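You operate a simulated robot arm through the tools that you are given. There is no shell and no other tool.

You run a simulated robot arm. Do the job below in one go: nothing can be reset, and whatever is moved stays where it is left.

TASK
Swap the blue-banded ring for the yellow-banded one, clamp it and fit the gauge named on the card.
Fine: the gauge goes in the clamped ring's hole; stand the old ring on the cork mat.

Only the result counts: the job must be done as asked and must still hold three seconds after the hand-in. Knocking over, shifting, dropping, spilling or breaking anything else fails it.

THE ROBOT
A 6-joint arm with a fingered hand, fixed in place. Base frame: the origin is at the foot of the arm, x ahead of it, y to its left, z up; the work surface is at about z = 800. Units: mm, rad, N and s.
With the tool pointing down near the work surface it reaches from about 300 to 700 mm from the base axis. Its first joint turns from -2.897 to 2.897 rad. Payload 4 kg.
Tool frame: the origin (TCP) lies between the finger pads and is the grasp point; the fingertips stand 22 mm ahead of it; z points along the fingers, y is the line along which they close. The gripper opens to 112 mm. The gripper's body begins 60 mm behind the TCP. The gripper is a hand of 4 fingers: y runs from the thumb to the fingers, the wrist lies at [0, 0, -218] in the tool frame, and closing takes about 1.5 s.
Orientation is that of the tool frame in the base frame, as a unit quaternion [x, y, z, w]. With the fingers straight down and closing along the base's y, the tool's x points along the base's -x, its y along +y and its z along -z.

THE INTERFACE
- The arm moves only by the tool play_rows. Its argument "moves" is a list of rows, each a list of 7 numbers: the shift along the base's x, y, z in units of 30 mm (1.0 is 30 mm), then the turn, a rotation vector about the base's x, y, z in units of 8 degrees (1.0 is 8 degrees), then the finger opening in mm, from 0 to 112. In form: [[dx, dy, dz, wx, wy, wz, gripper], ...]. A call has 1 to 20 rows; each row shifts and turns the commanded pose from where the row before left it. A call with a number of a shift or a turn outside -1 to 1 is refused whole. Rows are played at 5 a second. More than 50 mm and 0.15 rad between two rows, or a gripper value outside its range, and nothing of the call is played. A pose out of reach is approached as far as the arm can. The call stops where the force on the tool passes 90 N (or 10 N more than at its start, if that is more) or the arm is blocked; 0.2 s more then pass. Each finger travels about 45 mm/s and halts on what it meets, pressing with about 29 N; the grip force reading is that of the motor and also rises with nothing between the fingers. The clock runs only during rows and for 0.2 s after the last one: add rows that do not move to give the fingers time. The reply holds the time, the measured pose of the TCP, the force on the tool along the base axes, the opening and the grip force, in the units named above and with some noise, with the torque about the TCP (base axes, N m) and any sound that the robot's microphone picked up.
- Cameras (640 x 400 px; columns grow to the right, rows downward): "scene" is fixed at [398.9, -497.7, 1384]; the picture's right is [1.00, 0.07, 0.00], its down [0.03, -0.40, -0.91] and it looks along [-0.06, 0.91, -0.41] (base axes); focal length 353 px, centre (320, 200). "wrist" rides on the gripper at [69, 4, -83] in the tool frame; the picture's right is [-0.06, 1.00, 0.00], its down [-0.77, -0.05, -0.64] and it looks along [-0.64, -0.04, 0.77] (tool axes); focal length 243 px, centre (320, 200). There is no depth. A picture from a camera that has moved, and an enlarged one, comes with that camera's place and axes in the base frame and with its lens.
- grab_frame(camera): a new picture of that camera. It takes no simulated time.
- set_grasp(shape): the hand has 4 fingers and takes this shape, open, in about a second: jaw (thumb against the fingers, like two jaws); tri (thumb and two fingers); tip (a fingertip pinch); poke (one finger out to press); point (the index stretched); flat (the hand flat); cup (the hand cupped); fist (a fist). The gripper value then closes the fingers along that shape, each until it touches; the sizes above hold for jaw. It gives what a move gives, with no picture.
- enlarge(camera, box): a new picture of the part [left, top, right, bottom] of that camera's present view, enlarged. It takes no simulated time.
- finish_job(): hands the job in; it is judged then, once.

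Nothing tells you positions but the pictures and the camera data. Unless the task says otherwise, let go and move clear before handing in.

The tools are called after "Call:" as name(argument=value, ...) on one line, values as JSON. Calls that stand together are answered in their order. play_rows: Moves the arm, as the interface text tells. Its arguments: {"type":"object","properties":{"moves":{"type":"array","items":{"type":"array","items":{"type":"number"}}}},"required":["moves"]} The other tools are called the same way: set_grasp (shape) gives the hand a shape; grab_frame (camera) takes a picture; enlarge (camera, box) takes an enlarged picture of a part of a camera's view; finish_job () hands the job in.

At the start:

```text
t: 0.0
position: [235.6, 408.5, 1104.3]
orientation: [0.0, 1.0, 0.0, 0.0]
ft_force: [-0.5, 0.8, 0.1]
ft_torque: [-0.01, -0.02, -0.02]
grip_width: 112.0
grasp_force: 0.0
shape: jaw
```

scene: 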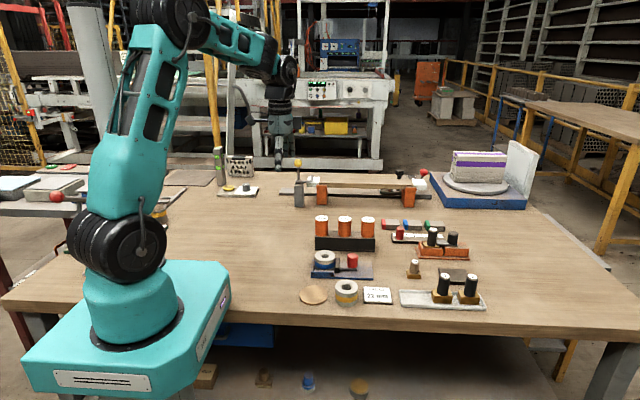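
wrist: 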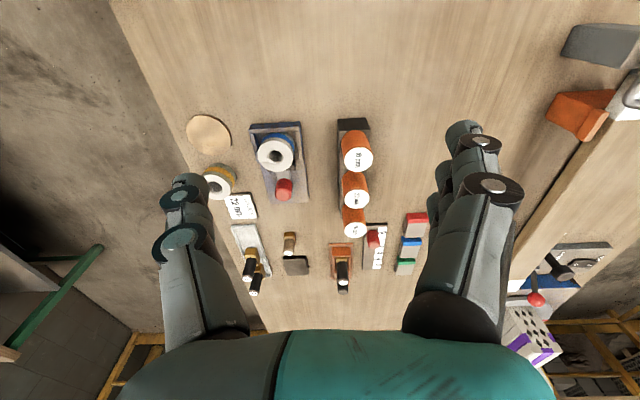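

I see a bench with a blue fixture holding a blue-banded ring with a red-knobbed clamp, a cork mat, a yellow-banded ring, a card, and several gauges. I will look closer before moving.

Call:
enlarge(camera="scene", box=[290, 230, 410, 310])

Call:
enlarge(camera="scene", box=[380, 210, 500, 315])

Call:
enlarge(camera="wrist", box=[180, 100, 440, 300])

Call:
enlarge(camera="scene", box=[300, 205, 400, 260])

```text
5.00 times, centred on (350, 270) of scene
camera zoom: at [398.9, -497.7, 1384.0], right [1.0, 0.07, 0.0], down [0.03, -0.4, -0.91], along [-0.06, 0.91, -0.41], focal length 1766 px, centre (170, -150)
```

zoom: 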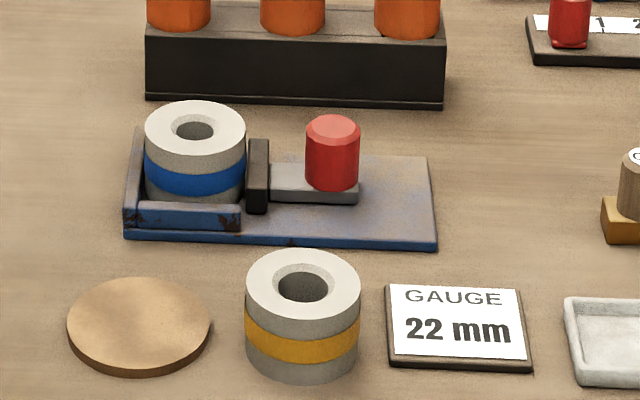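

```text
3.81 times, centred on (440, 262) of scene
camera zoom: at [398.9, -497.7, 1384.0], right [1.0, 0.07, 0.0], down [0.03, -0.4, -0.91], along [-0.06, 0.91, -0.41], focal length 1346 px, centre (-137, -38)
```

zoom: 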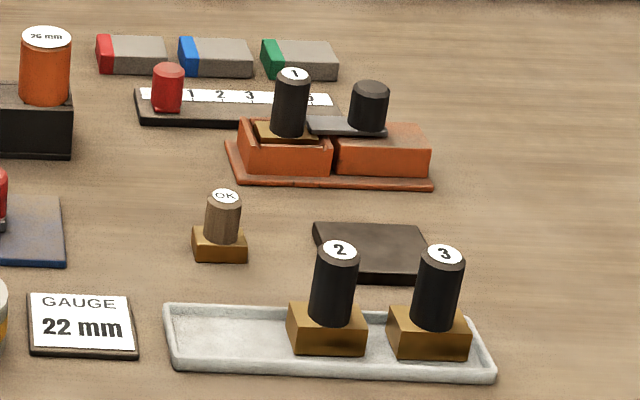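

```text
2.00 times, centred on (310, 200) of wrist
camera zoom: at [165.7, 413.2, 1186.9], right [0.06, 1.0, 0.0], down [0.77, -0.05, 0.64], along [0.64, -0.04, -0.77], focal length 485 px, centre (340, 200)
```

zoom: 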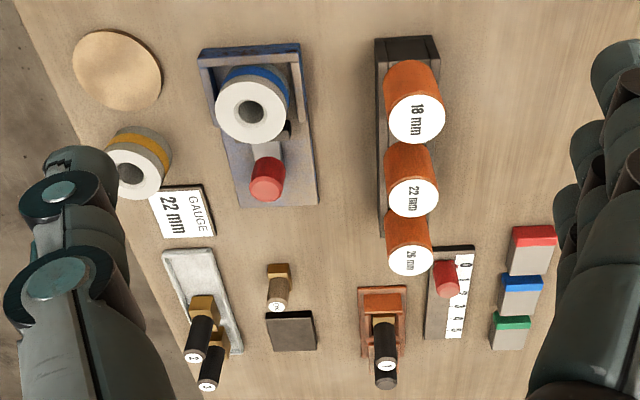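

```text
6.40 times, centred on (350, 232) of scene
camera zoom: at [398.9, -497.7, 1384.0], right [1.0, 0.07, 0.0], down [0.03, -0.4, -0.91], along [-0.06, 0.91, -0.41], focal length 2261 px, centre (128, -8)
```

zoom: 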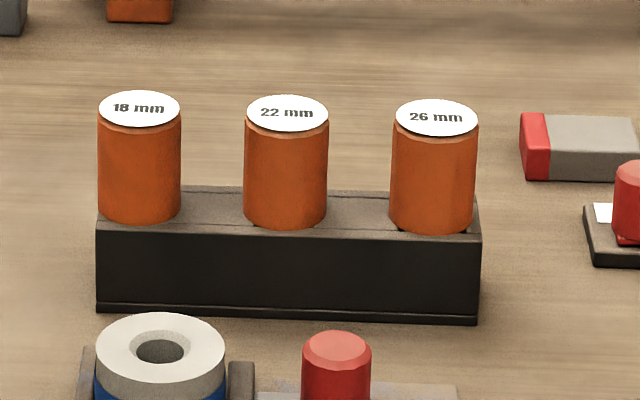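

The gauge rack holds 18/22/26 mm gauges with orange handles, and the card says 22 mm. The blue ring is at about (357, 331), the yellow ring at (416, 210) and the cork mat at (334, 214). I'll move the hand for a closer wrist view of the fixture and clamp.

Call:
play_rows(moves=[[0.04, -0.6, -0.85, 0, 0, 0, 112], [0.04, -0.6, -0.85, 0, 0, 0, 112], [0.04, -0.6, -0.85, 0, 0, 0, 112], [0.04, -0.6, -0.85, 0, 0, 0, 112], [0, 0, 0, 0, 0, 0, 112]])

Call:
grab_frame(camera="wrist")

Call:
enlarge(camera="scene", box=[305, 235, 380, 285])

```text
t: 1.2
position: [240.5, 337.1, 1003.6]
orientation: [0.0, 1.0, 0.001, -0.001]
ft_force: [0.2, -0.6, 0.9]
ft_torque: [0.01, 0.01, -0.03]
grip_width: 111.8
grasp_force: 0.0
shape: jaw
```

```text
taken
camera wrist: at [171.9, 340.8, 1085.1], right [0.06, 1.0, 0.0], down [0.77, -0.05, 0.64], along [0.64, -0.04, -0.77], focal length 243 px, centre (320, 200)
```

wrist: 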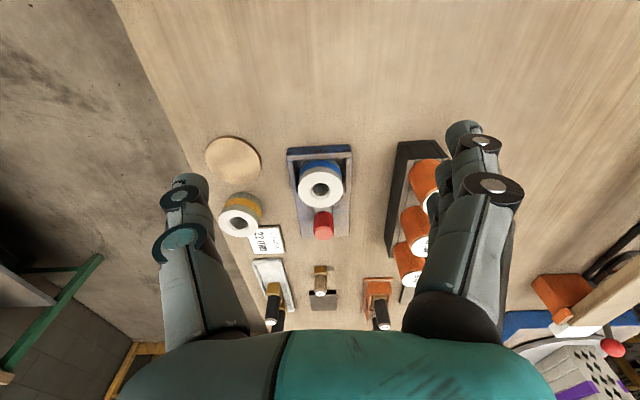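

```text
8.00 times, centred on (342, 260) of scene
camera zoom: at [398.9, -497.7, 1384.0], right [1.0, 0.07, 0.0], down [0.03, -0.4, -0.91], along [-0.06, 0.91, -0.41], focal length 2826 px, centre (140, -280)
```

zoom: 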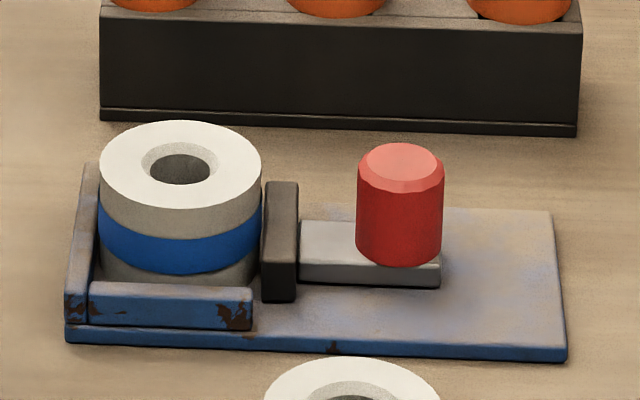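

The fixture shows a dark jaw on a grey slide with a red knob, sliding along x. I'll enlarge the wrist view to see the fixture from above.

Call:
enlarge(camera="wrist", box=[270, 130, 370, 250])

Call:
enlarge(camera="wrist", box=[190, 120, 300, 260])

Call:
enlarge(camera="wrist", box=[370, 130, 450, 300])

```text
3.33 times, centred on (320, 190) of wrist
camera zoom: at [171.9, 340.8, 1085.1], right [0.06, 1.0, 0.0], down [0.77, -0.05, 0.64], along [0.64, -0.04, -0.77], focal length 809 px, centre (320, 233)
```

zoom: 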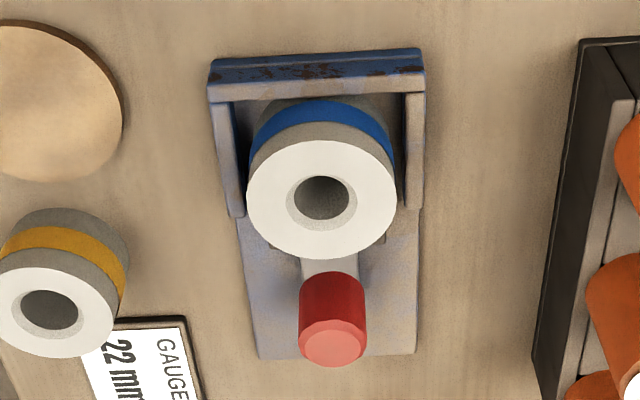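

```text
2.86 times, centred on (245, 190) of wrist
camera zoom: at [171.9, 340.8, 1085.1], right [0.06, 1.0, 0.0], down [0.77, -0.05, 0.64], along [0.64, -0.04, -0.77], focal length 693 px, centre (534, 229)
```

zoom: 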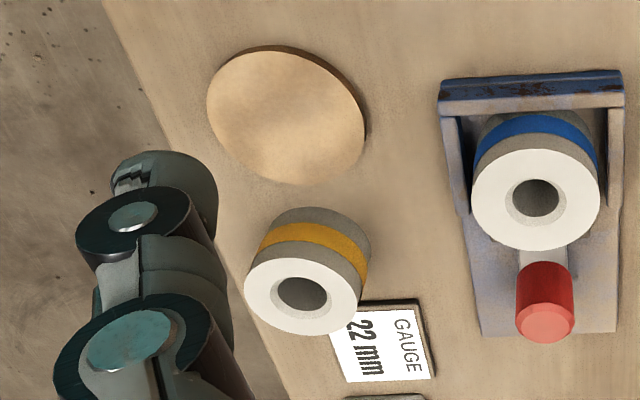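

```text
2.35 times, centred on (410, 215) of wrist
camera zoom: at [171.9, 340.8, 1085.1], right [0.06, 1.0, 0.0], down [0.77, -0.05, 0.64], along [0.64, -0.04, -0.77], focal length 571 px, centre (108, 165)
```

zoom: 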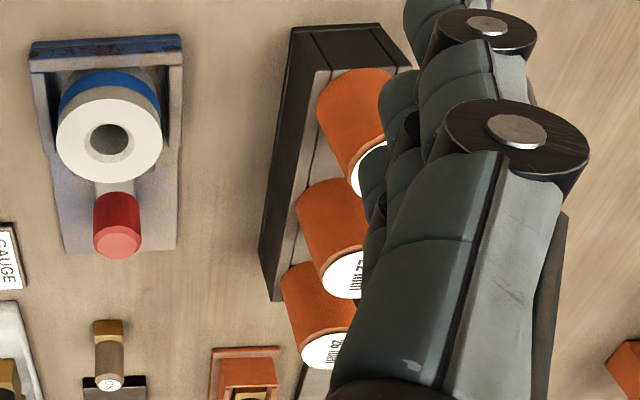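

The fixture is a U-shaped nest with low side rails, open on the +x side where the jaw presses; the knob is at about (433, 330) with its top near z 847. I'll check how the hand's fingers look before approaching.

Call:
enlarge(camera="scene", box=[200, 90, 340, 220])

Call:
grab_frame(camera="scene")

```text
3.08 times, centred on (270, 155) of scene
camera zoom: at [398.9, -497.7, 1384.0], right [1.0, 0.07, 0.0], down [0.03, -0.4, -0.91], along [-0.06, 0.91, -0.41], focal length 1087 px, centre (474, 338)
```

zoom: 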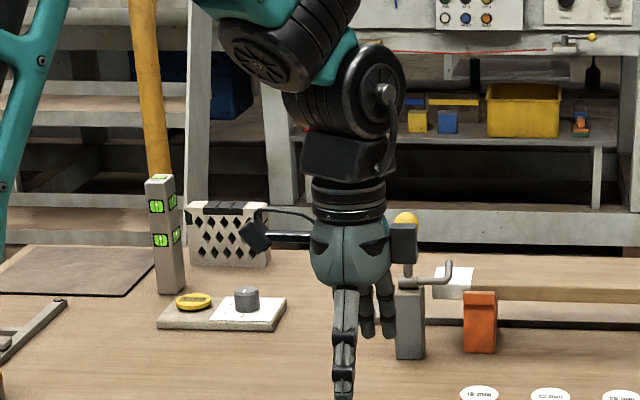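

```text
taken
```

scene: 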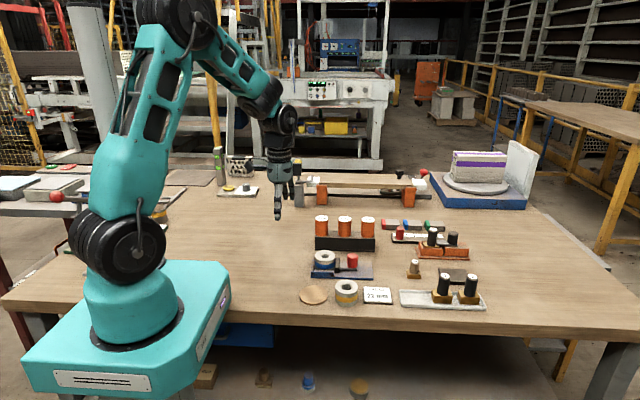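

The hand has a thumb at −y with fingers opposite at +y. I'll go above the red knob at (433, 330) with a reduced opening and look again with the wrist camera.

Call:
play_rows(moves=[[0.9, -0.03, -0.3, 0, 0, 0, 80], [0.9, -0.03, -0.3, 0, 0, 0, 80], [0.9, -0.03, -0.3, 0, 0, 0, 80], [0.9, -0.03, -0.4, 0, 0, 0, 80], [0.9, -0.03, -0.4, 0, 0, 0, 80], [0.9, -0.03, -0.4, 0, 0, 0, 80], [0.9, -0.03, -0.4, 0, 0, 0, 80], [0, 0, 0, 0, 0, 0, 80], [0, 0, 0, 0, 0, 0, 80]])

Call:
grab_frame(camera="wrist")

Call:
enlarge(camera="scene", box=[290, 170, 410, 290])

```text
t: 3.2
position: [429.3, 331.2, 926.3]
orientation: [0.0, 1.0, 0.0, 0.0]
ft_force: [-0.1, 0.5, 0.3]
ft_torque: [0.03, 0.02, 0.03]
grip_width: 80.4
grasp_force: 0.1
shape: jaw
```

```text
taken
camera wrist: at [358.3, 335.2, 1009.0], right [0.06, 1.0, 0.0], down [0.77, -0.05, 0.64], along [0.64, -0.04, -0.77], focal length 243 px, centre (320, 200)
```

wrist: 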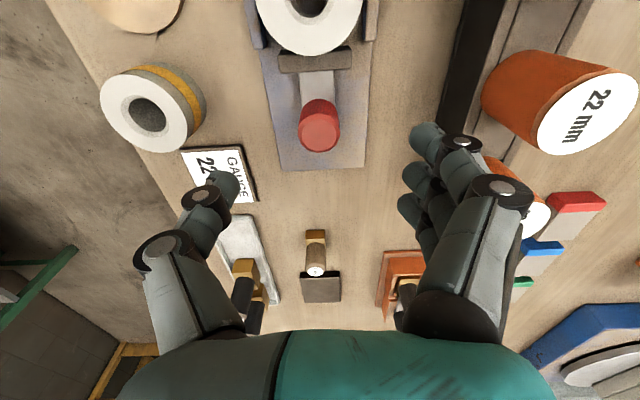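

```text
3.33 times, centred on (350, 230) of scene
camera zoom: at [398.9, -497.7, 1384.0], right [1.0, 0.07, 0.0], down [0.03, -0.4, -0.91], along [-0.06, 0.91, -0.41], focal length 1178 px, centre (220, 100)
```

zoom: 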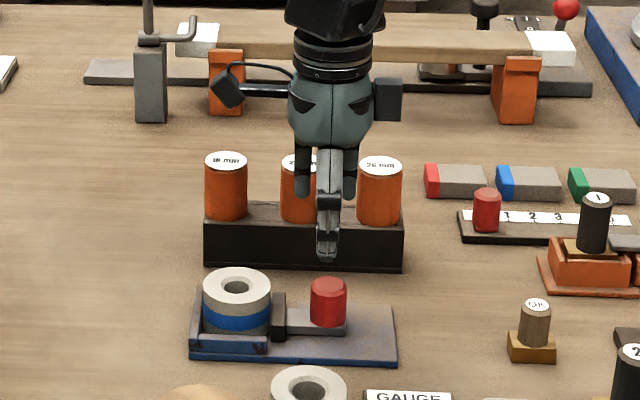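

The hand is now above the knob. I'll enlarge the wrist view to refine the positions of knob, jaw and rings.

Call:
enlarge(camera="wrist", box=[230, 0, 400, 180])

Call:
enlarge(camera="wrist", box=[70, 0, 260, 220])

Call:
enlarge(camera="wrist", box=[430, 0, 640, 200])

```text
2.22 times, centred on (315, 90) of wrist
camera zoom: at [358.3, 335.2, 1009.0], right [0.06, 1.0, 0.0], down [0.77, -0.05, 0.64], along [0.64, -0.04, -0.77], focal length 539 px, centre (331, 444)
```

zoom: 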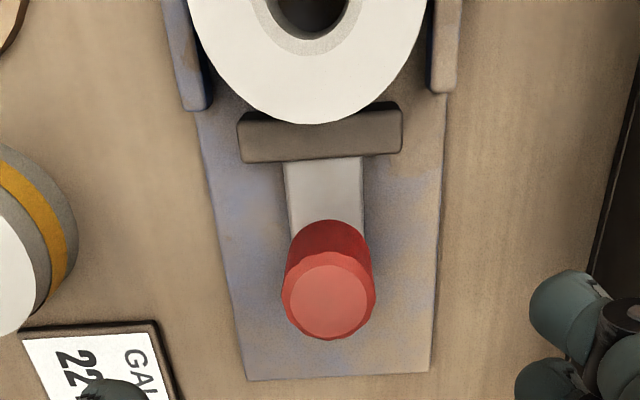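

```text
1.82 times, centred on (165, 110) of wrist
camera zoom: at [358.3, 335.2, 1009.0], right [0.06, 1.0, 0.0], down [0.77, -0.05, 0.64], along [0.64, -0.04, -0.77], focal length 441 px, centre (602, 364)
```

zoom: 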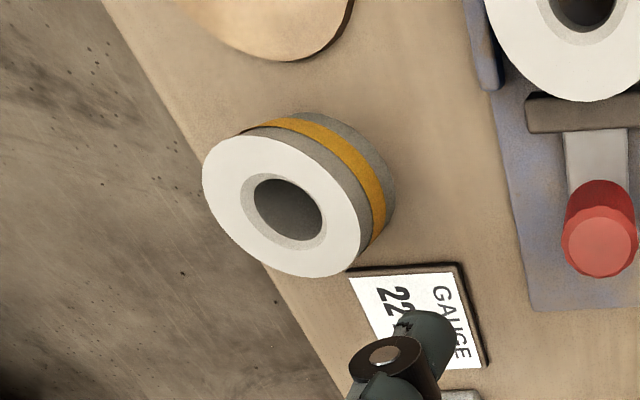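

```text
2.00 times, centred on (535, 100) of wrist
camera zoom: at [358.3, 335.2, 1009.0], right [0.06, 1.0, 0.0], down [0.77, -0.05, 0.64], along [0.64, -0.04, -0.77], focal length 485 px, centre (-110, 400)
```

zoom: 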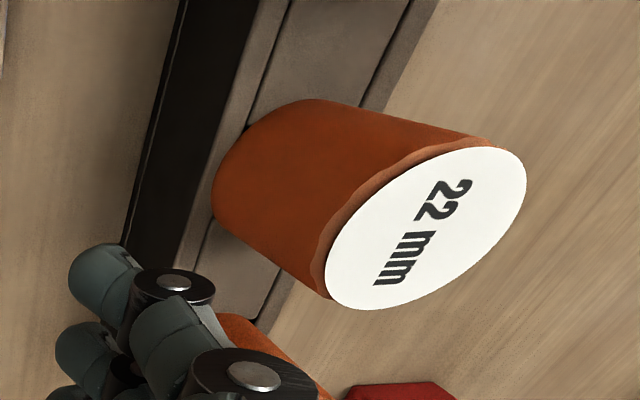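

The knob axis is at (433, 330), top near z 847, and the jaw plate spans x 384–397. I'll descend around the knob and close on it.

Call:
play_rows(moves=[[0.12, -0.03, -0.7, 0, 0, 0, 80], [0, 0, -0.7, 0, 0, 0, 80], [0, 0, -0.7, 0, 0, 0, 80], [0, 0, -0.5, 0, 0, 0, 80], [0, 0, -0.2, 0, 0, 0, 80], [0, 0, 0, 0, 0, 0, 80]])

Call:
enlarge(camera="scene", box=[300, 190, 400, 290])

Call:
grab_frame(camera="wrist")

```text
t: 4.6
position: [433.7, 330.3, 842.3]
orientation: [0.0, 1.0, 0.0, 0.0]
ft_force: [0.2, -1.3, -0.1]
ft_torque: [0.02, 0.01, 0.0]
grip_width: 80.2
grasp_force: 0.1
shape: jaw
```

```text
4.00 times, centred on (350, 240) of scene
camera zoom: at [398.9, -497.7, 1384.0], right [1.0, 0.07, 0.0], down [0.03, -0.4, -0.91], along [-0.06, 0.91, -0.41], focal length 1413 px, centre (200, 40)
```

zoom: 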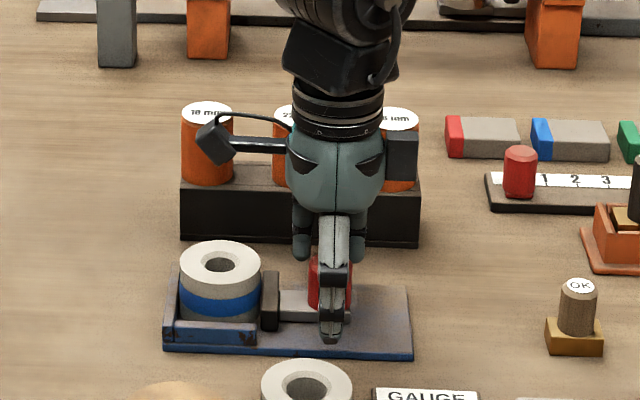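

```text
taken
camera wrist: at [363.0, 334.6, 925.2], right [0.06, 1.0, 0.0], down [0.77, -0.05, 0.64], along [0.64, -0.04, -0.77], focal length 243 px, centre (320, 200)
```

wrist: 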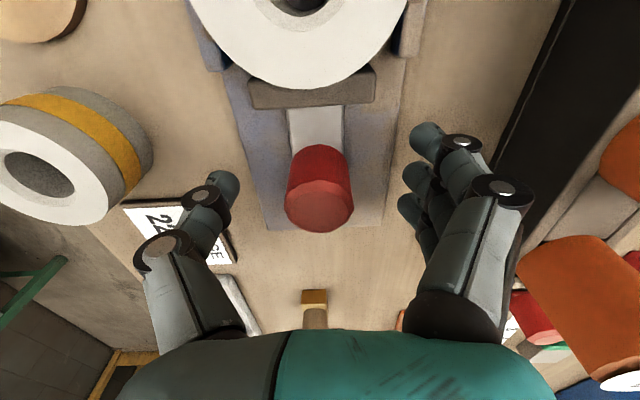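

The knob sits centred between thumb and fingers. Now I close on it.

Call:
play_rows(moves=[[0, 0, 0, 0, 0, 0, 50], [0, 0, 0, 0, 0, 0, 30], [0, 0, 0, 0, 0, 0, 15], [0, 0, 0, 0, 0, 0, 15], [0, 0, 0, 0, 0, 0, 15], [0, 0, 0, 0, 0, 0, 15], [0, 0, 0, 0, 0, 0, 15], [0, 0, 0, 0, 0, 0, 15]])

Call:
grab_frame(camera="wrist")

```text
t: 6.4
position: [433.3, 329.8, 842.1]
orientation: [0.001, 1.0, -0.001, 0.0]
ft_force: [0.5, -8.7, -2.7]
ft_torque: [-0.1, 0.01, 0.02]
grip_width: 12.4
grasp_force: 28.8
shape: jaw
```

```text
taken
camera wrist: at [363.1, 333.8, 925.0], right [0.07, 1.0, 0.0], down [0.77, -0.05, 0.64], along [0.64, -0.04, -0.77], focal length 243 px, centre (320, 200)
```

wrist: 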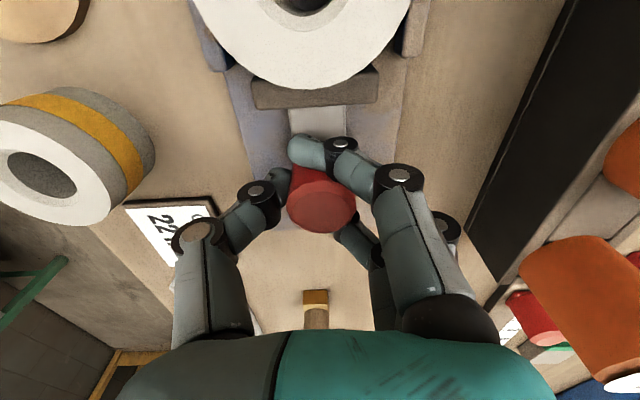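

The fingers wrap around the knob on both sides in x, so I have positive hold. I pull it gently along +x to open the clamp.

Call:
play_rows(moves=[[0.1, 0, 0, 0, 0, 0, 15], [0.15, 0, 0, 0, 0, 0, 15], [0.15, 0, 0, 0, 0, 0, 15], [0.15, 0, 0, 0, 0, 0, 15]])

Call:
grab_frame(camera="wrist")

```text
t: 7.4
position: [450.6, 330.3, 843.5]
orientation: [0.001, 1.0, -0.001, 0.0]
ft_force: [-1.5, -12.9, -7.5]
ft_torque: [-0.21, 0.03, -0.01]
grip_width: 12.2
grasp_force: 28.8
shape: jaw
```

```text
taken
camera wrist: at [380.3, 334.2, 925.4], right [0.06, 1.0, 0.0], down [0.77, -0.05, 0.64], along [0.64, -0.04, -0.77], focal length 243 px, centre (320, 200)
```

wrist: 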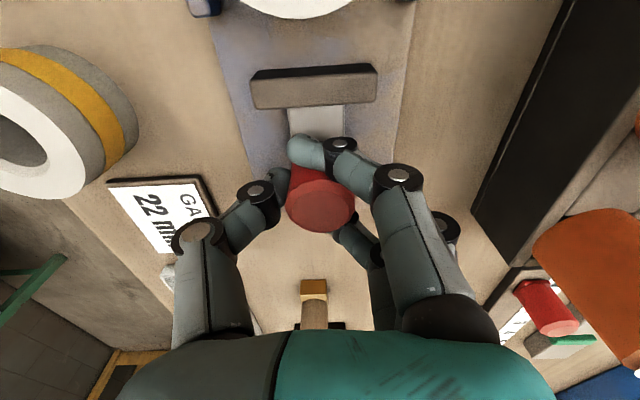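

The jaw moved away from the ring with little force. I'll pull a bit farther for room, watching for a stop.

Call:
play_rows(moves=[[0.12, 0, 0, 0, 0, 0, 15], [0.12, 0, 0, 0, 0, 0, 15], [0.12, 0, 0, 0, 0, 0, 15]])

```text
t: 8.2
position: [459.4, 329.9, 843.1]
orientation: [0.0, 1.0, 0.0, 0.0]
ft_force: [0.5, -12.3, -12.7]
ft_torque: [-0.15, 0.0, 0.04]
grip_width: 11.8
grasp_force: 28.9
shape: jaw
```

The clamp is open by about 26 mm. I'll release the knob and lift clear.

Call:
play_rows(moves=[[0, 0, 0, 0, 0, 0, 30], [0, 0, 0, 0, 0, 0, 50], [0, 0, 0, 0, 0, 0, 80], [0, 0, 0, 0, 0, 0, 80], [0, 0, 0, 0, 0, 0, 80], [0, 0, 0, 0, 0, 0, 80], [0, 0, 0.8, 0, 0, 0, 80], [0, 0, 0.8, 0, 0, 0, 80], [0, 0, 0.8, 0, 0, 0, 80], [-0.5, 0, 0.6, 0, 0, 0, 80], [-0.8, 0, 0, 0, 0, 0, 80], [-0.8, 0, 0, 0, 0, 0, 80], [-0.8, 0, 0, 0, 0, 0, 80], [-0.8, 0, 0, 0, 0, 0, 80], [0, 0, 0, 0, 0, 0, 80]])

Call:
grab_frame(camera="wrist")

Call:
enlarge(camera="scene", box=[300, 190, 400, 290])

```text
t: 11.4
position: [347.8, 329.8, 934.2]
orientation: [0.0, 1.0, 0.0, 0.0]
ft_force: [0.4, -0.9, -0.5]
ft_torque: [-0.01, 0.01, 0.0]
grip_width: 79.5
grasp_force: 0.1
shape: jaw
```

```text
taken
camera wrist: at [278.8, 334.2, 1015.3], right [0.06, 1.0, 0.0], down [0.77, -0.05, 0.64], along [0.64, -0.04, -0.77], focal length 243 px, centre (320, 200)
```

wrist: 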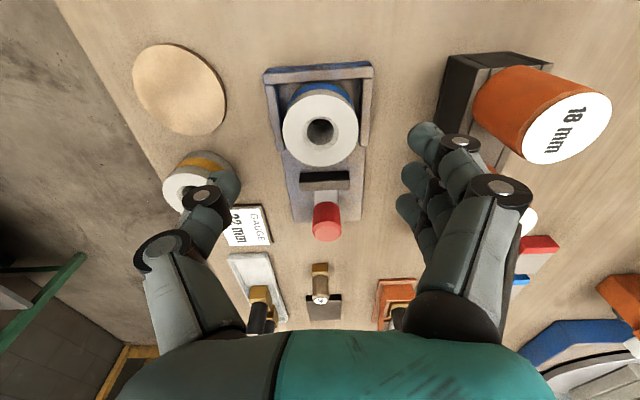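

```text
4.00 times, centred on (350, 240) of scene
camera zoom: at [398.9, -497.7, 1384.0], right [1.0, 0.07, 0.0], down [0.03, -0.4, -0.91], along [-0.06, 0.91, -0.41], focal length 1413 px, centre (200, 40)
```

zoom: 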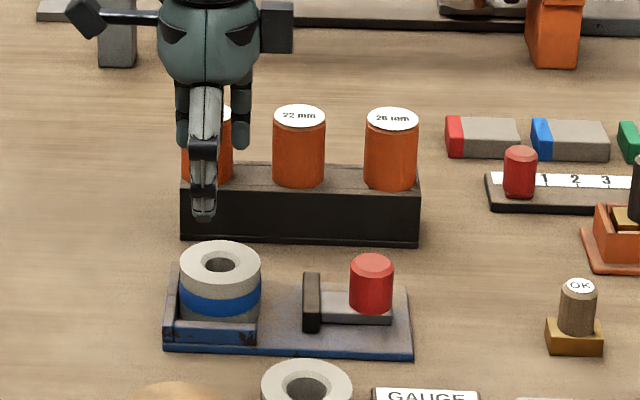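

The clamp is open and the ring is free. I'll enlarge to fix the ring and nest geometry precisely.

Call:
enlarge(camera="wrist", box=[250, 55, 390, 205])

Call:
enlarge(camera="wrist", box=[120, 30, 250, 230])

Call:
enlarge(camera="scene", box=[305, 240, 375, 284])

```text
2.67 times, centred on (320, 130) of wrist
camera zoom: at [278.8, 334.2, 1015.3], right [0.06, 1.0, 0.0], down [0.77, -0.05, 0.64], along [0.64, -0.04, -0.77], focal length 647 px, centre (320, 387)
```

zoom: 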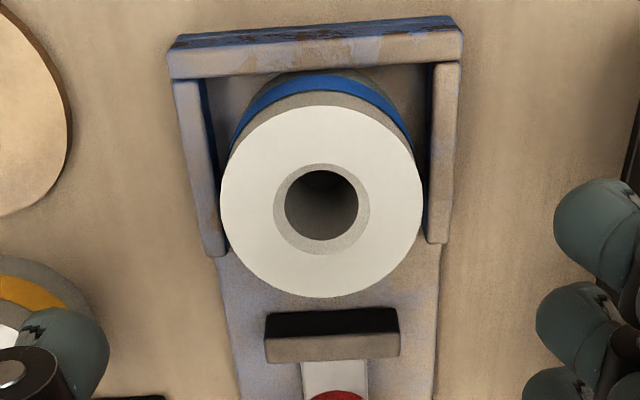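

```text
2.00 times, centred on (185, 130) of wrist
camera zoom: at [278.8, 334.2, 1015.3], right [0.06, 1.0, 0.0], down [0.77, -0.05, 0.64], along [0.64, -0.04, -0.77], focal length 485 px, centre (590, 340)
```

zoom: 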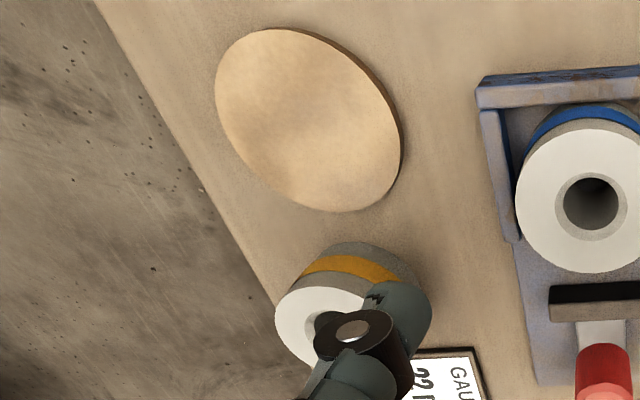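

```text
9.09 times, centred on (340, 262) of scene
camera zoom: at [398.9, -497.7, 1384.0], right [1.0, 0.07, 0.0], down [0.03, -0.4, -0.91], along [-0.06, 0.91, -0.41], focal length 3211 px, centre (138, -364)
```

zoom: 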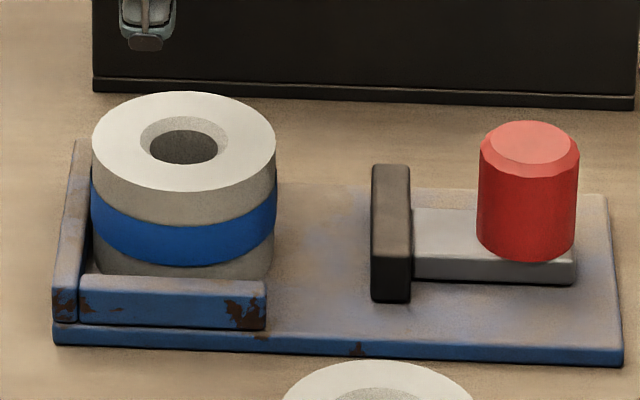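

The ring centre is at about (354.5, 330), top near z 843, and the rails reach about z 822, so I'll grip the upper part with the fingertips at about z 827.

Call:
play_rows(moves=[[0.22, 0, -0.7, 0, 0, 0, 80], [0, 0, -0.7, 0, 0, 0, 80], [0, 0, -0.7, 0, 0, 0, 80], [0, 0, -0.4, 0, 0, 0, 80], [0, 0, -0.3, 0, 0, 0, 80], [0, 0, 0, 0, 0, 0, 80]])

Call:
grab_frame(camera="wrist")

Call:
enlarge(camera="scene", box=[300, 210, 380, 280])

```text
t: 12.8
position: [357.0, 331.5, 850.2]
orientation: [0.001, 1.0, 0.001, 0.0]
ft_force: [0.6, -0.6, -0.4]
ft_torque: [0.03, 0.04, -0.01]
grip_width: 79.8
grasp_force: 0.0
shape: jaw
```

```text
taken
camera wrist: at [286.2, 335.2, 932.5], right [0.06, 1.0, 0.0], down [0.77, -0.05, 0.64], along [0.64, -0.04, -0.77], focal length 243 px, centre (320, 200)
```

wrist: 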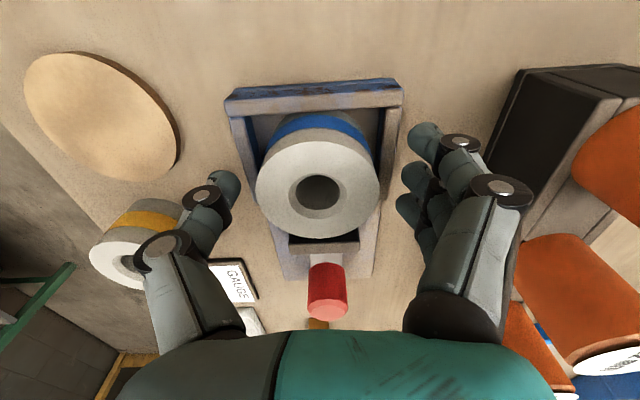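

```text
5.71 times, centred on (340, 245) of scene
camera zoom: at [398.9, -497.7, 1384.0], right [1.0, 0.07, 0.0], down [0.03, -0.4, -0.91], along [-0.06, 0.91, -0.41], focal length 2019 px, centre (206, -57)
```

zoom: 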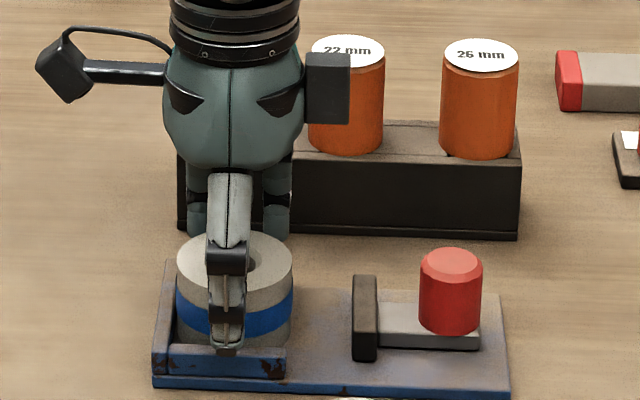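

The ring is between the thumb and fingers, tips just above the rails with no contact force. I'll close on it.

Call:
play_rows(moves=[[-0.05, 0, 0, 0, 0, 0, 65], [0, 0, 0, 0, 0, 0, 50], [0, 0, 0, 0, 0, 0, 40], [0, 0, 0, 0, 0, 0, 30], [0, 0, 0, 0, 0, 0, 30], [0, 0, 0, 0, 0, 0, 30], [0, 0, 0, 0, 0, 0, 30], [0, 0, 0, 0, 0, 0, 30]])

Call:
grab_frame(camera="wrist")

Call:
enlarge(camera="scene", box=[300, 210, 380, 280])

```text
t: 14.6
position: [354.8, 329.9, 851.7]
orientation: [0.0, 1.0, -0.001, 0.0]
ft_force: [-0.2, 0.3, -0.9]
ft_torque: [0.03, -0.01, 0.02]
grip_width: 45.3
grasp_force: 29.3
shape: jaw
```

```text
taken
camera wrist: at [284.5, 334.6, 932.9], right [0.06, 1.0, 0.0], down [0.77, -0.05, 0.64], along [0.64, -0.04, -0.77], focal length 243 px, centre (320, 200)
```

wrist: 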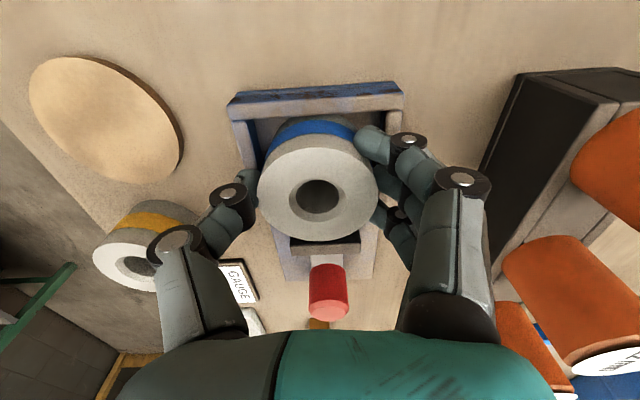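

```text
5.71 times, centred on (340, 245) of scene
camera zoom: at [398.9, -497.7, 1384.0], right [1.0, 0.07, 0.0], down [0.03, -0.4, -0.91], along [-0.06, 0.91, -0.41], focal length 2019 px, centre (206, -57)
```

zoom: 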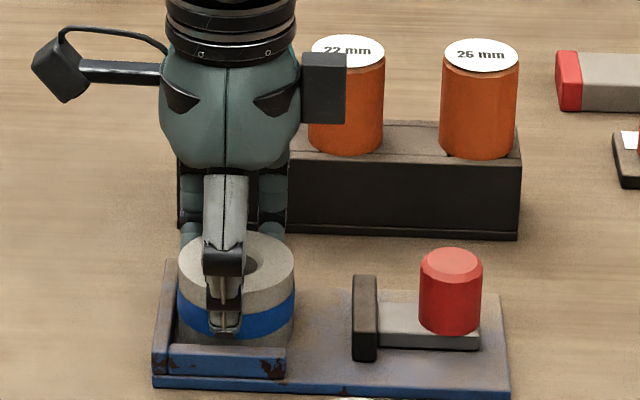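

The ring is gripped at 29 N. I lift slowly and check that it comes with the hand.

Call:
play_rows(moves=[[0, 0, 0.2, 0, 0, 0, 30], [0, 0, 0.3, 0, 0, 0, 30], [0, 0, 0.5, 0, 0, 0, 30], [0, 0, 0.6, 0, 0, 0, 30], [0, 0, 0, 0, 0, 0, 30]])

Call:
grab_frame(camera="wrist")

Call:
enlarge(camera="scene", box=[300, 190, 400, 280])

```text
t: 15.8
position: [355.4, 331.0, 897.6]
orientation: [0.0, 1.0, 0.0, 0.0]
ft_force: [-0.2, -0.5, -1.0]
ft_torque: [-0.01, 0.02, -0.04]
grip_width: 45.7
grasp_force: 28.7
shape: jaw
```

```text
taken
camera wrist: at [285.3, 334.8, 980.7], right [0.06, 1.0, 0.0], down [0.77, -0.05, 0.64], along [0.64, -0.04, -0.77], focal length 243 px, centre (320, 200)
```

wrist: 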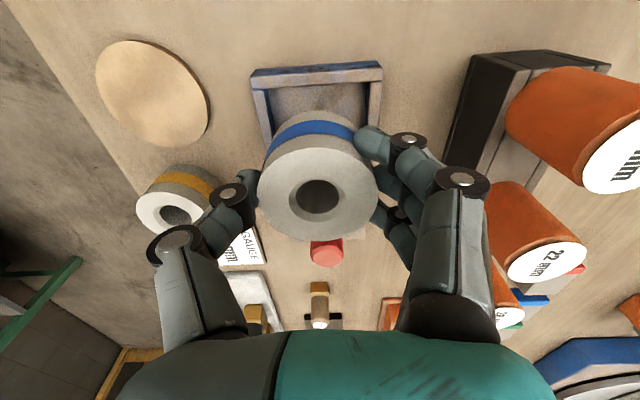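

```text
4.44 times, centred on (350, 235) of scene
camera zoom: at [398.9, -497.7, 1384.0], right [1.0, 0.07, 0.0], down [0.03, -0.4, -0.91], along [-0.06, 0.91, -0.41], focal length 1570 px, centre (187, 44)
```

zoom: 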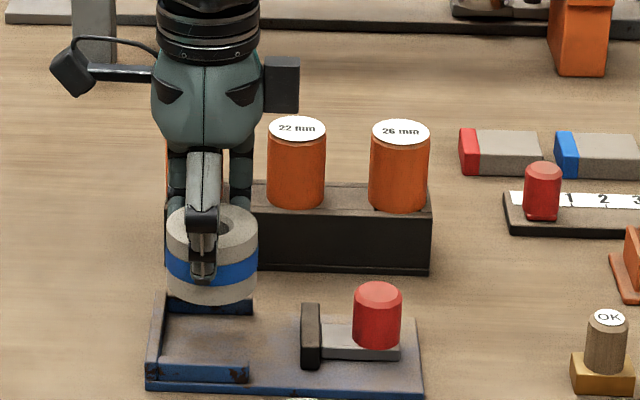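

The ring is held upright. Next I carry it over the cork mat, centred at about (330, 216).

Call:
play_rows(moves=[[-0.16, -0.76, 0, 0, 0, 0, 30], [-0.16, -0.76, 0, 0, 0, 0, 30], [-0.16, -0.76, 0, 0, 0, 0, 30], [-0.16, -0.76, 0, 0, 0, 0, 30], [-0.16, -0.76, 0, 0, 0, 0, 30], [0, 0, 0, 0, 0, 0, 30], [0, 0, 0, 0, 0, 0, 30]])

Call:
grab_frame(camera="wrist")

Call:
enlarge(camera="scene", box=[280, 210, 380, 310])

```text
t: 17.4
position: [331.8, 215.1, 897.2]
orientation: [0.0, 1.0, -0.001, 0.001]
ft_force: [0.0, -0.4, -0.5]
ft_torque: [0.0, 0.0, -0.02]
grip_width: 45.4
grasp_force: 28.8
shape: jaw
```

```text
taken
camera wrist: at [261.2, 219.3, 979.5], right [0.06, 1.0, 0.0], down [0.77, -0.05, 0.64], along [0.64, -0.04, -0.77], focal length 243 px, centre (320, 200)
```

wrist: 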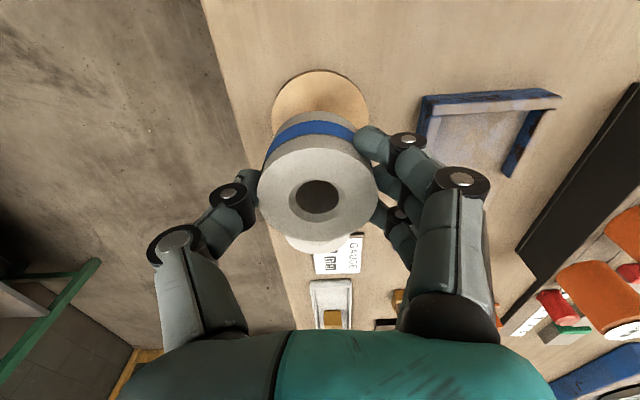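

```text
4.00 times, centred on (330, 260) of scene
camera zoom: at [398.9, -497.7, 1384.0], right [1.0, 0.07, 0.0], down [0.03, -0.4, -0.91], along [-0.06, 0.91, -0.41], focal length 1413 px, centre (280, -40)
```

zoom: 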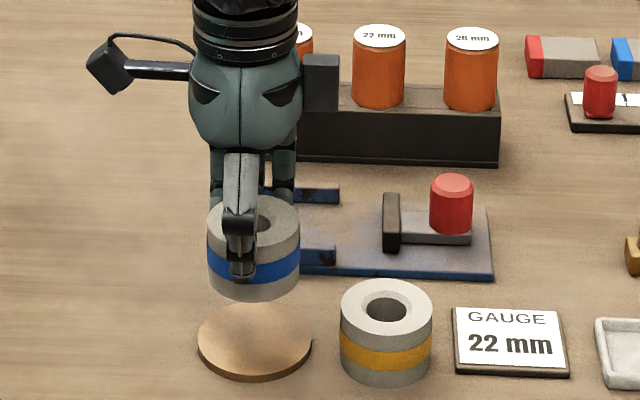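

The ring is centred over the mat. I'll lower it close, then in small steps to contact.

Call:
play_rows(moves=[[0, 0.01, -0.6, 0, 0, 0, 30], [0, 0, -0.6, 0, 0, 0, 30], [0, 0, -0.2, 0, 0, 0, 30], [0, 0, -0.07, 0, 0, 0, 30], [0, 0, 0, 0, 0, 0, 30]])

Call:
enlarge(camera="scene", box=[290, 240, 370, 310])

```text
t: 18.6
position: [331.0, 216.0, 853.5]
orientation: [0.001, 1.0, 0.0, 0.0]
ft_force: [1.2, 0.3, -0.8]
ft_torque: [-0.03, 0.01, -0.01]
grip_width: 45.2
grasp_force: 28.9
shape: jaw
```

```text
5.71 times, centred on (330, 275) of scene
camera zoom: at [398.9, -497.7, 1384.0], right [1.0, 0.07, 0.0], down [0.03, -0.4, -0.91], along [-0.06, 0.91, -0.41], focal length 2019 px, centre (263, -229)
```

zoom: 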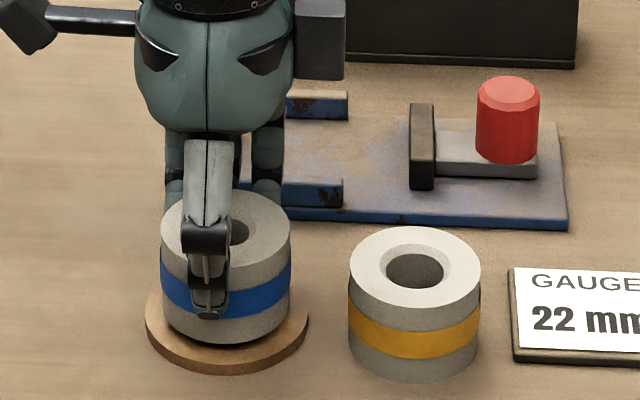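

It hovers a few millimetres above the mat. I continue in small steps.

Call:
play_rows(moves=[[0, 0, -0.06, 0, 0, 0, 30], [0, 0, -0.05, 0, 0, 0, 30], [0, 0, 0, 0, 0, 0, 30]])

```text
t: 19.4
position: [330.7, 215.6, 849.8]
orientation: [0.001, 1.0, 0.0, 0.001]
ft_force: [-0.4, -1.0, -1.4]
ft_torque: [0.0, -0.03, 0.02]
grip_width: 45.1
grasp_force: 28.8
shape: jaw
```

Call:
play_rows(moves=[[0, 0, -0.04, 0, 0, 0, 30], [0, 0, 0, 0, 0, 0, 30]])

Call:
enlarge(camera="scene", box=[300, 260, 350, 310])

```text
t: 20.0
position: [330.5, 215.7, 849.3]
orientation: [0.0, 1.0, 0.0, 0.001]
ft_force: [-0.2, 0.6, -0.8]
ft_torque: [0.0, -0.01, 0.02]
grip_width: 45.3
grasp_force: 29.4
shape: jaw
```

```text
8.00 times, centred on (325, 285) of scene
camera zoom: at [398.9, -497.7, 1384.0], right [1.0, 0.07, 0.0], down [0.03, -0.4, -0.91], along [-0.06, 0.91, -0.41], focal length 2826 px, centre (280, -480)
```

zoom: 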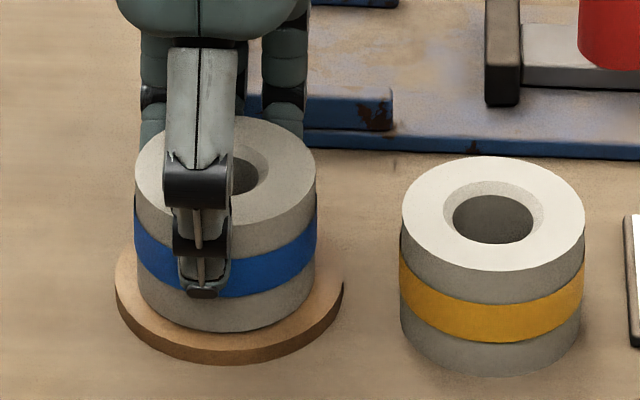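

No contact force yet; I keep lowering in about 1 mm steps.

Call:
play_rows(moves=[[0, 0, -0.04, 0, 0, 0, 30], [0, 0, 0, 0, 0, 0, 30]])

Call:
play_rows(moves=[[0, 0, -0.03, 0, 0, 0, 30], [0, 0, 0, 0, 0, 0, 30]])

```text
t: 20.6
position: [330.8, 215.9, 848.2]
orientation: [-0.001, 1.0, 0.0, 0.0]
ft_force: [-1.9, 0.1, 6.0]
ft_torque: [-0.03, -0.02, -0.02]
grip_width: 45.4
grasp_force: 28.7
shape: jaw
```

```text
t: 21.2
position: [330.8, 216.3, 847.3]
orientation: [0.0, 1.0, 0.001, 0.0]
ft_force: [-5.0, -0.3, 24.0]
ft_torque: [-0.11, 0.05, -0.03]
grip_width: 45.4
grasp_force: 29.5
shape: jaw
```

Contact is made at about z 848 (24 N). I ease off slightly, open the fingers gently, and lift.

Call:
play_rows(moves=[[0, 0, 0.02, 0, 0, 0, 30], [0, 0, 0, 0, 0, 0, 48], [0, 0, 0, 0, 0, 0, 56], [0, 0, 0, 0, 0, 0, 66], [0, 0, 0, 0, 0, 0, 80], [0, 0, 0, 0, 0, 0, 80], [0, 0, 0, 0, 0, 0, 80]])

Call:
enlarge(camera="scene", box=[290, 240, 370, 310])

Call:
grab_frame(camera="wrist")

```text
t: 22.8
position: [331.0, 216.2, 846.6]
orientation: [0.0, 1.0, 0.001, 0.0]
ft_force: [0.8, -0.5, 0.0]
ft_torque: [-0.02, -0.02, 0.01]
grip_width: 79.6
grasp_force: 0.1
shape: jaw
```

```text
5.71 times, centred on (330, 275) of scene
camera zoom: at [398.9, -497.7, 1384.0], right [1.0, 0.07, 0.0], down [0.03, -0.4, -0.91], along [-0.06, 0.91, -0.41], focal length 2019 px, centre (263, -229)
```

zoom: 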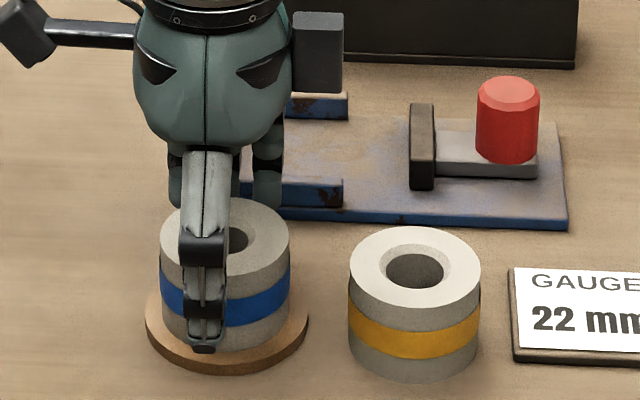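

```text
taken
camera wrist: at [260.3, 220.2, 929.3], right [0.06, 1.0, 0.0], down [0.77, -0.05, 0.64], along [0.64, -0.04, -0.77], focal length 243 px, centre (320, 200)
```

wrist: 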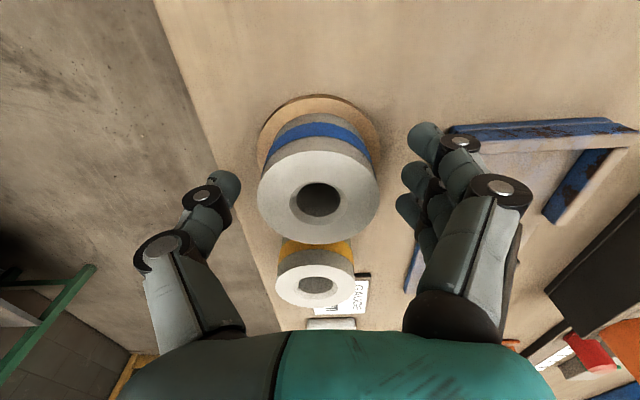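

The old ring stands flat on the mat. I lift straight up and look at the yellow ring.

Call:
play_rows(moves=[[0, 0, 0.5, 0, 0, 0, 80], [0, 0, 0.8, 0, 0, 0, 80], [0, 0, 0.8, 0, 0, 0, 80], [0, 0, 0.8, 0, 0, 0, 80], [0.5, 0, 0, 0, 0, 0, 80], [0.5, 0, 0, 0, 0, 0, 80], [0, 0, 0, 0, 0, 0, 80], [0, 0, 0, 0, 0, 0, 80]])

Call:
enlarge(camera="wrist", box=[220, 30, 440, 230])

Call:
enlarge(camera="scene", box=[290, 230, 400, 310])

```text
t: 24.6
position: [359.3, 216.7, 933.1]
orientation: [0.0, 1.0, 0.0, 0.0]
ft_force: [0.0, 1.0, -0.3]
ft_torque: [0.0, -0.01, -0.01]
grip_width: 79.6
grasp_force: 0.1
shape: jaw
```

```text
2.00 times, centred on (330, 130) of wrist
camera zoom: at [289.2, 220.2, 1016.4], right [0.06, 1.0, 0.0], down [0.77, -0.05, 0.64], along [0.64, -0.04, -0.77], focal length 485 px, centre (300, 340)
```

zoom: 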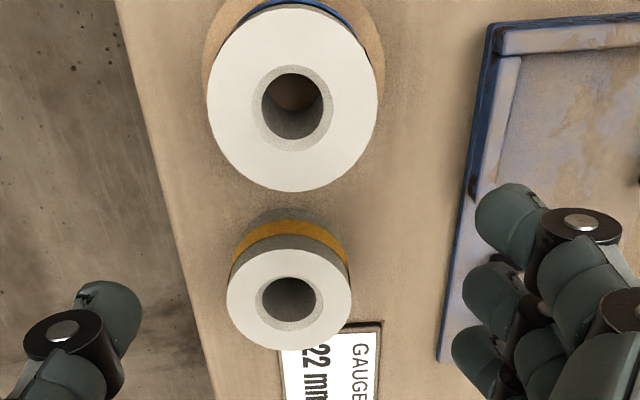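

```text
5.00 times, centred on (345, 270) of scene
camera zoom: at [398.9, -497.7, 1384.0], right [1.0, 0.07, 0.0], down [0.03, -0.4, -0.91], along [-0.06, 0.91, -0.41], focal length 1766 px, centre (195, -150)
```

zoom: 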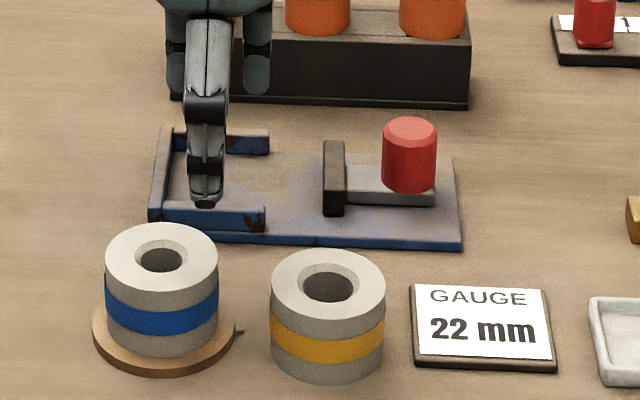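

The old ring is in place and the yellow ring is at about (413, 208). I move over it and lower to just above its top to check the alignment.

Call:
play_rows(moves=[[0.88, -0.14, 0, 0, 0, 0, 80], [0.88, -0.14, -0.3, 0, 0, 0, 80], [0, 0, -0.7, 0, 0, 0, 80], [0, 0, -0.7, 0, 0, 0, 80], [0, 0, -0.5, 0, 0, 0, 80], [0, 0, 0, 0, 0, 0, 80], [0, 0, 0, 0, 0, 0, 80]])

Call:
grab_frame(camera="wrist")

Call:
enlarge(camera="scene", box=[300, 230, 400, 310])

```text
t: 26.2
position: [413.0, 208.7, 869.3]
orientation: [0.0, 1.0, 0.0, 0.001]
ft_force: [0.2, 0.4, 0.4]
ft_torque: [-0.01, -0.02, 0.02]
grip_width: 79.6
grasp_force: 0.0
shape: jaw
```

```text
taken
camera wrist: at [342.6, 212.4, 951.2], right [0.06, 1.0, 0.0], down [0.77, -0.05, 0.64], along [0.64, -0.04, -0.77], focal length 243 px, centre (320, 200)
```

wrist: 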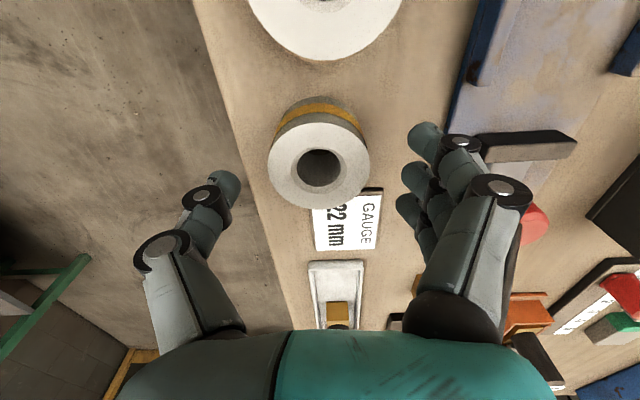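

```text
5.00 times, centred on (350, 270) of scene
camera zoom: at [398.9, -497.7, 1384.0], right [1.0, 0.07, 0.0], down [0.03, -0.4, -0.91], along [-0.06, 0.91, -0.41], focal length 1766 px, centre (170, -150)
```

zoom: 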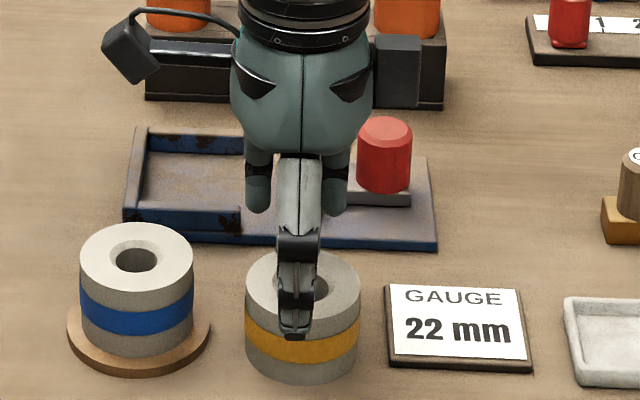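

The hand is centred over the yellow ring. I descend to the grip height and close.

Call:
play_rows(moves=[[0, 0, -0.5, 0, 0, 0, 80], [0, 0, -0.36, 0, 0, 0, 80], [0, 0, 0, 0, 0, 0, 80], [0, 0, 0, 0, 0, 0, 65], [0, 0, 0, 0, 0, 0, 50], [0, 0, 0, 0, 0, 0, 40], [0, 0, 0, 0, 0, 0, 30], [0, 0, 0, 0, 0, 0, 30], [0, 0, 0, 0, 0, 0, 30], [0, 0, 0, 0, 0, 0, 30], [0, 0, 0, 0, 0, 0, 30]])

Call:
grab_frame(camera="wrist")

Call:
enlarge(camera="scene", box=[300, 230, 400, 310])

```text
t: 28.6
position: [413.0, 207.2, 844.5]
orientation: [0.0, 1.0, 0.0, 0.0]
ft_force: [-0.2, 0.5, -0.1]
ft_torque: [-0.01, 0.04, 0.01]
grip_width: 44.8
grasp_force: 28.8
shape: jaw
```

```text
taken
camera wrist: at [343.3, 213.0, 925.3], right [0.06, 1.0, 0.0], down [0.77, -0.05, 0.64], along [0.64, -0.04, -0.77], focal length 243 px, centre (320, 200)
```

wrist: 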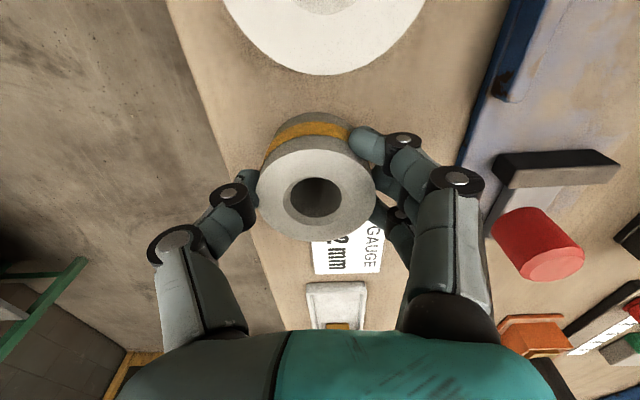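

```text
5.00 times, centred on (350, 270) of scene
camera zoom: at [398.9, -497.7, 1384.0], right [1.0, 0.07, 0.0], down [0.03, -0.4, -0.91], along [-0.06, 0.91, -0.41], focal length 1766 px, centre (170, -150)
```

zoom: 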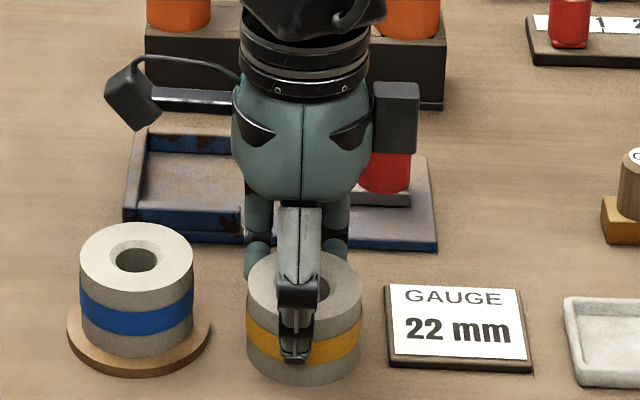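

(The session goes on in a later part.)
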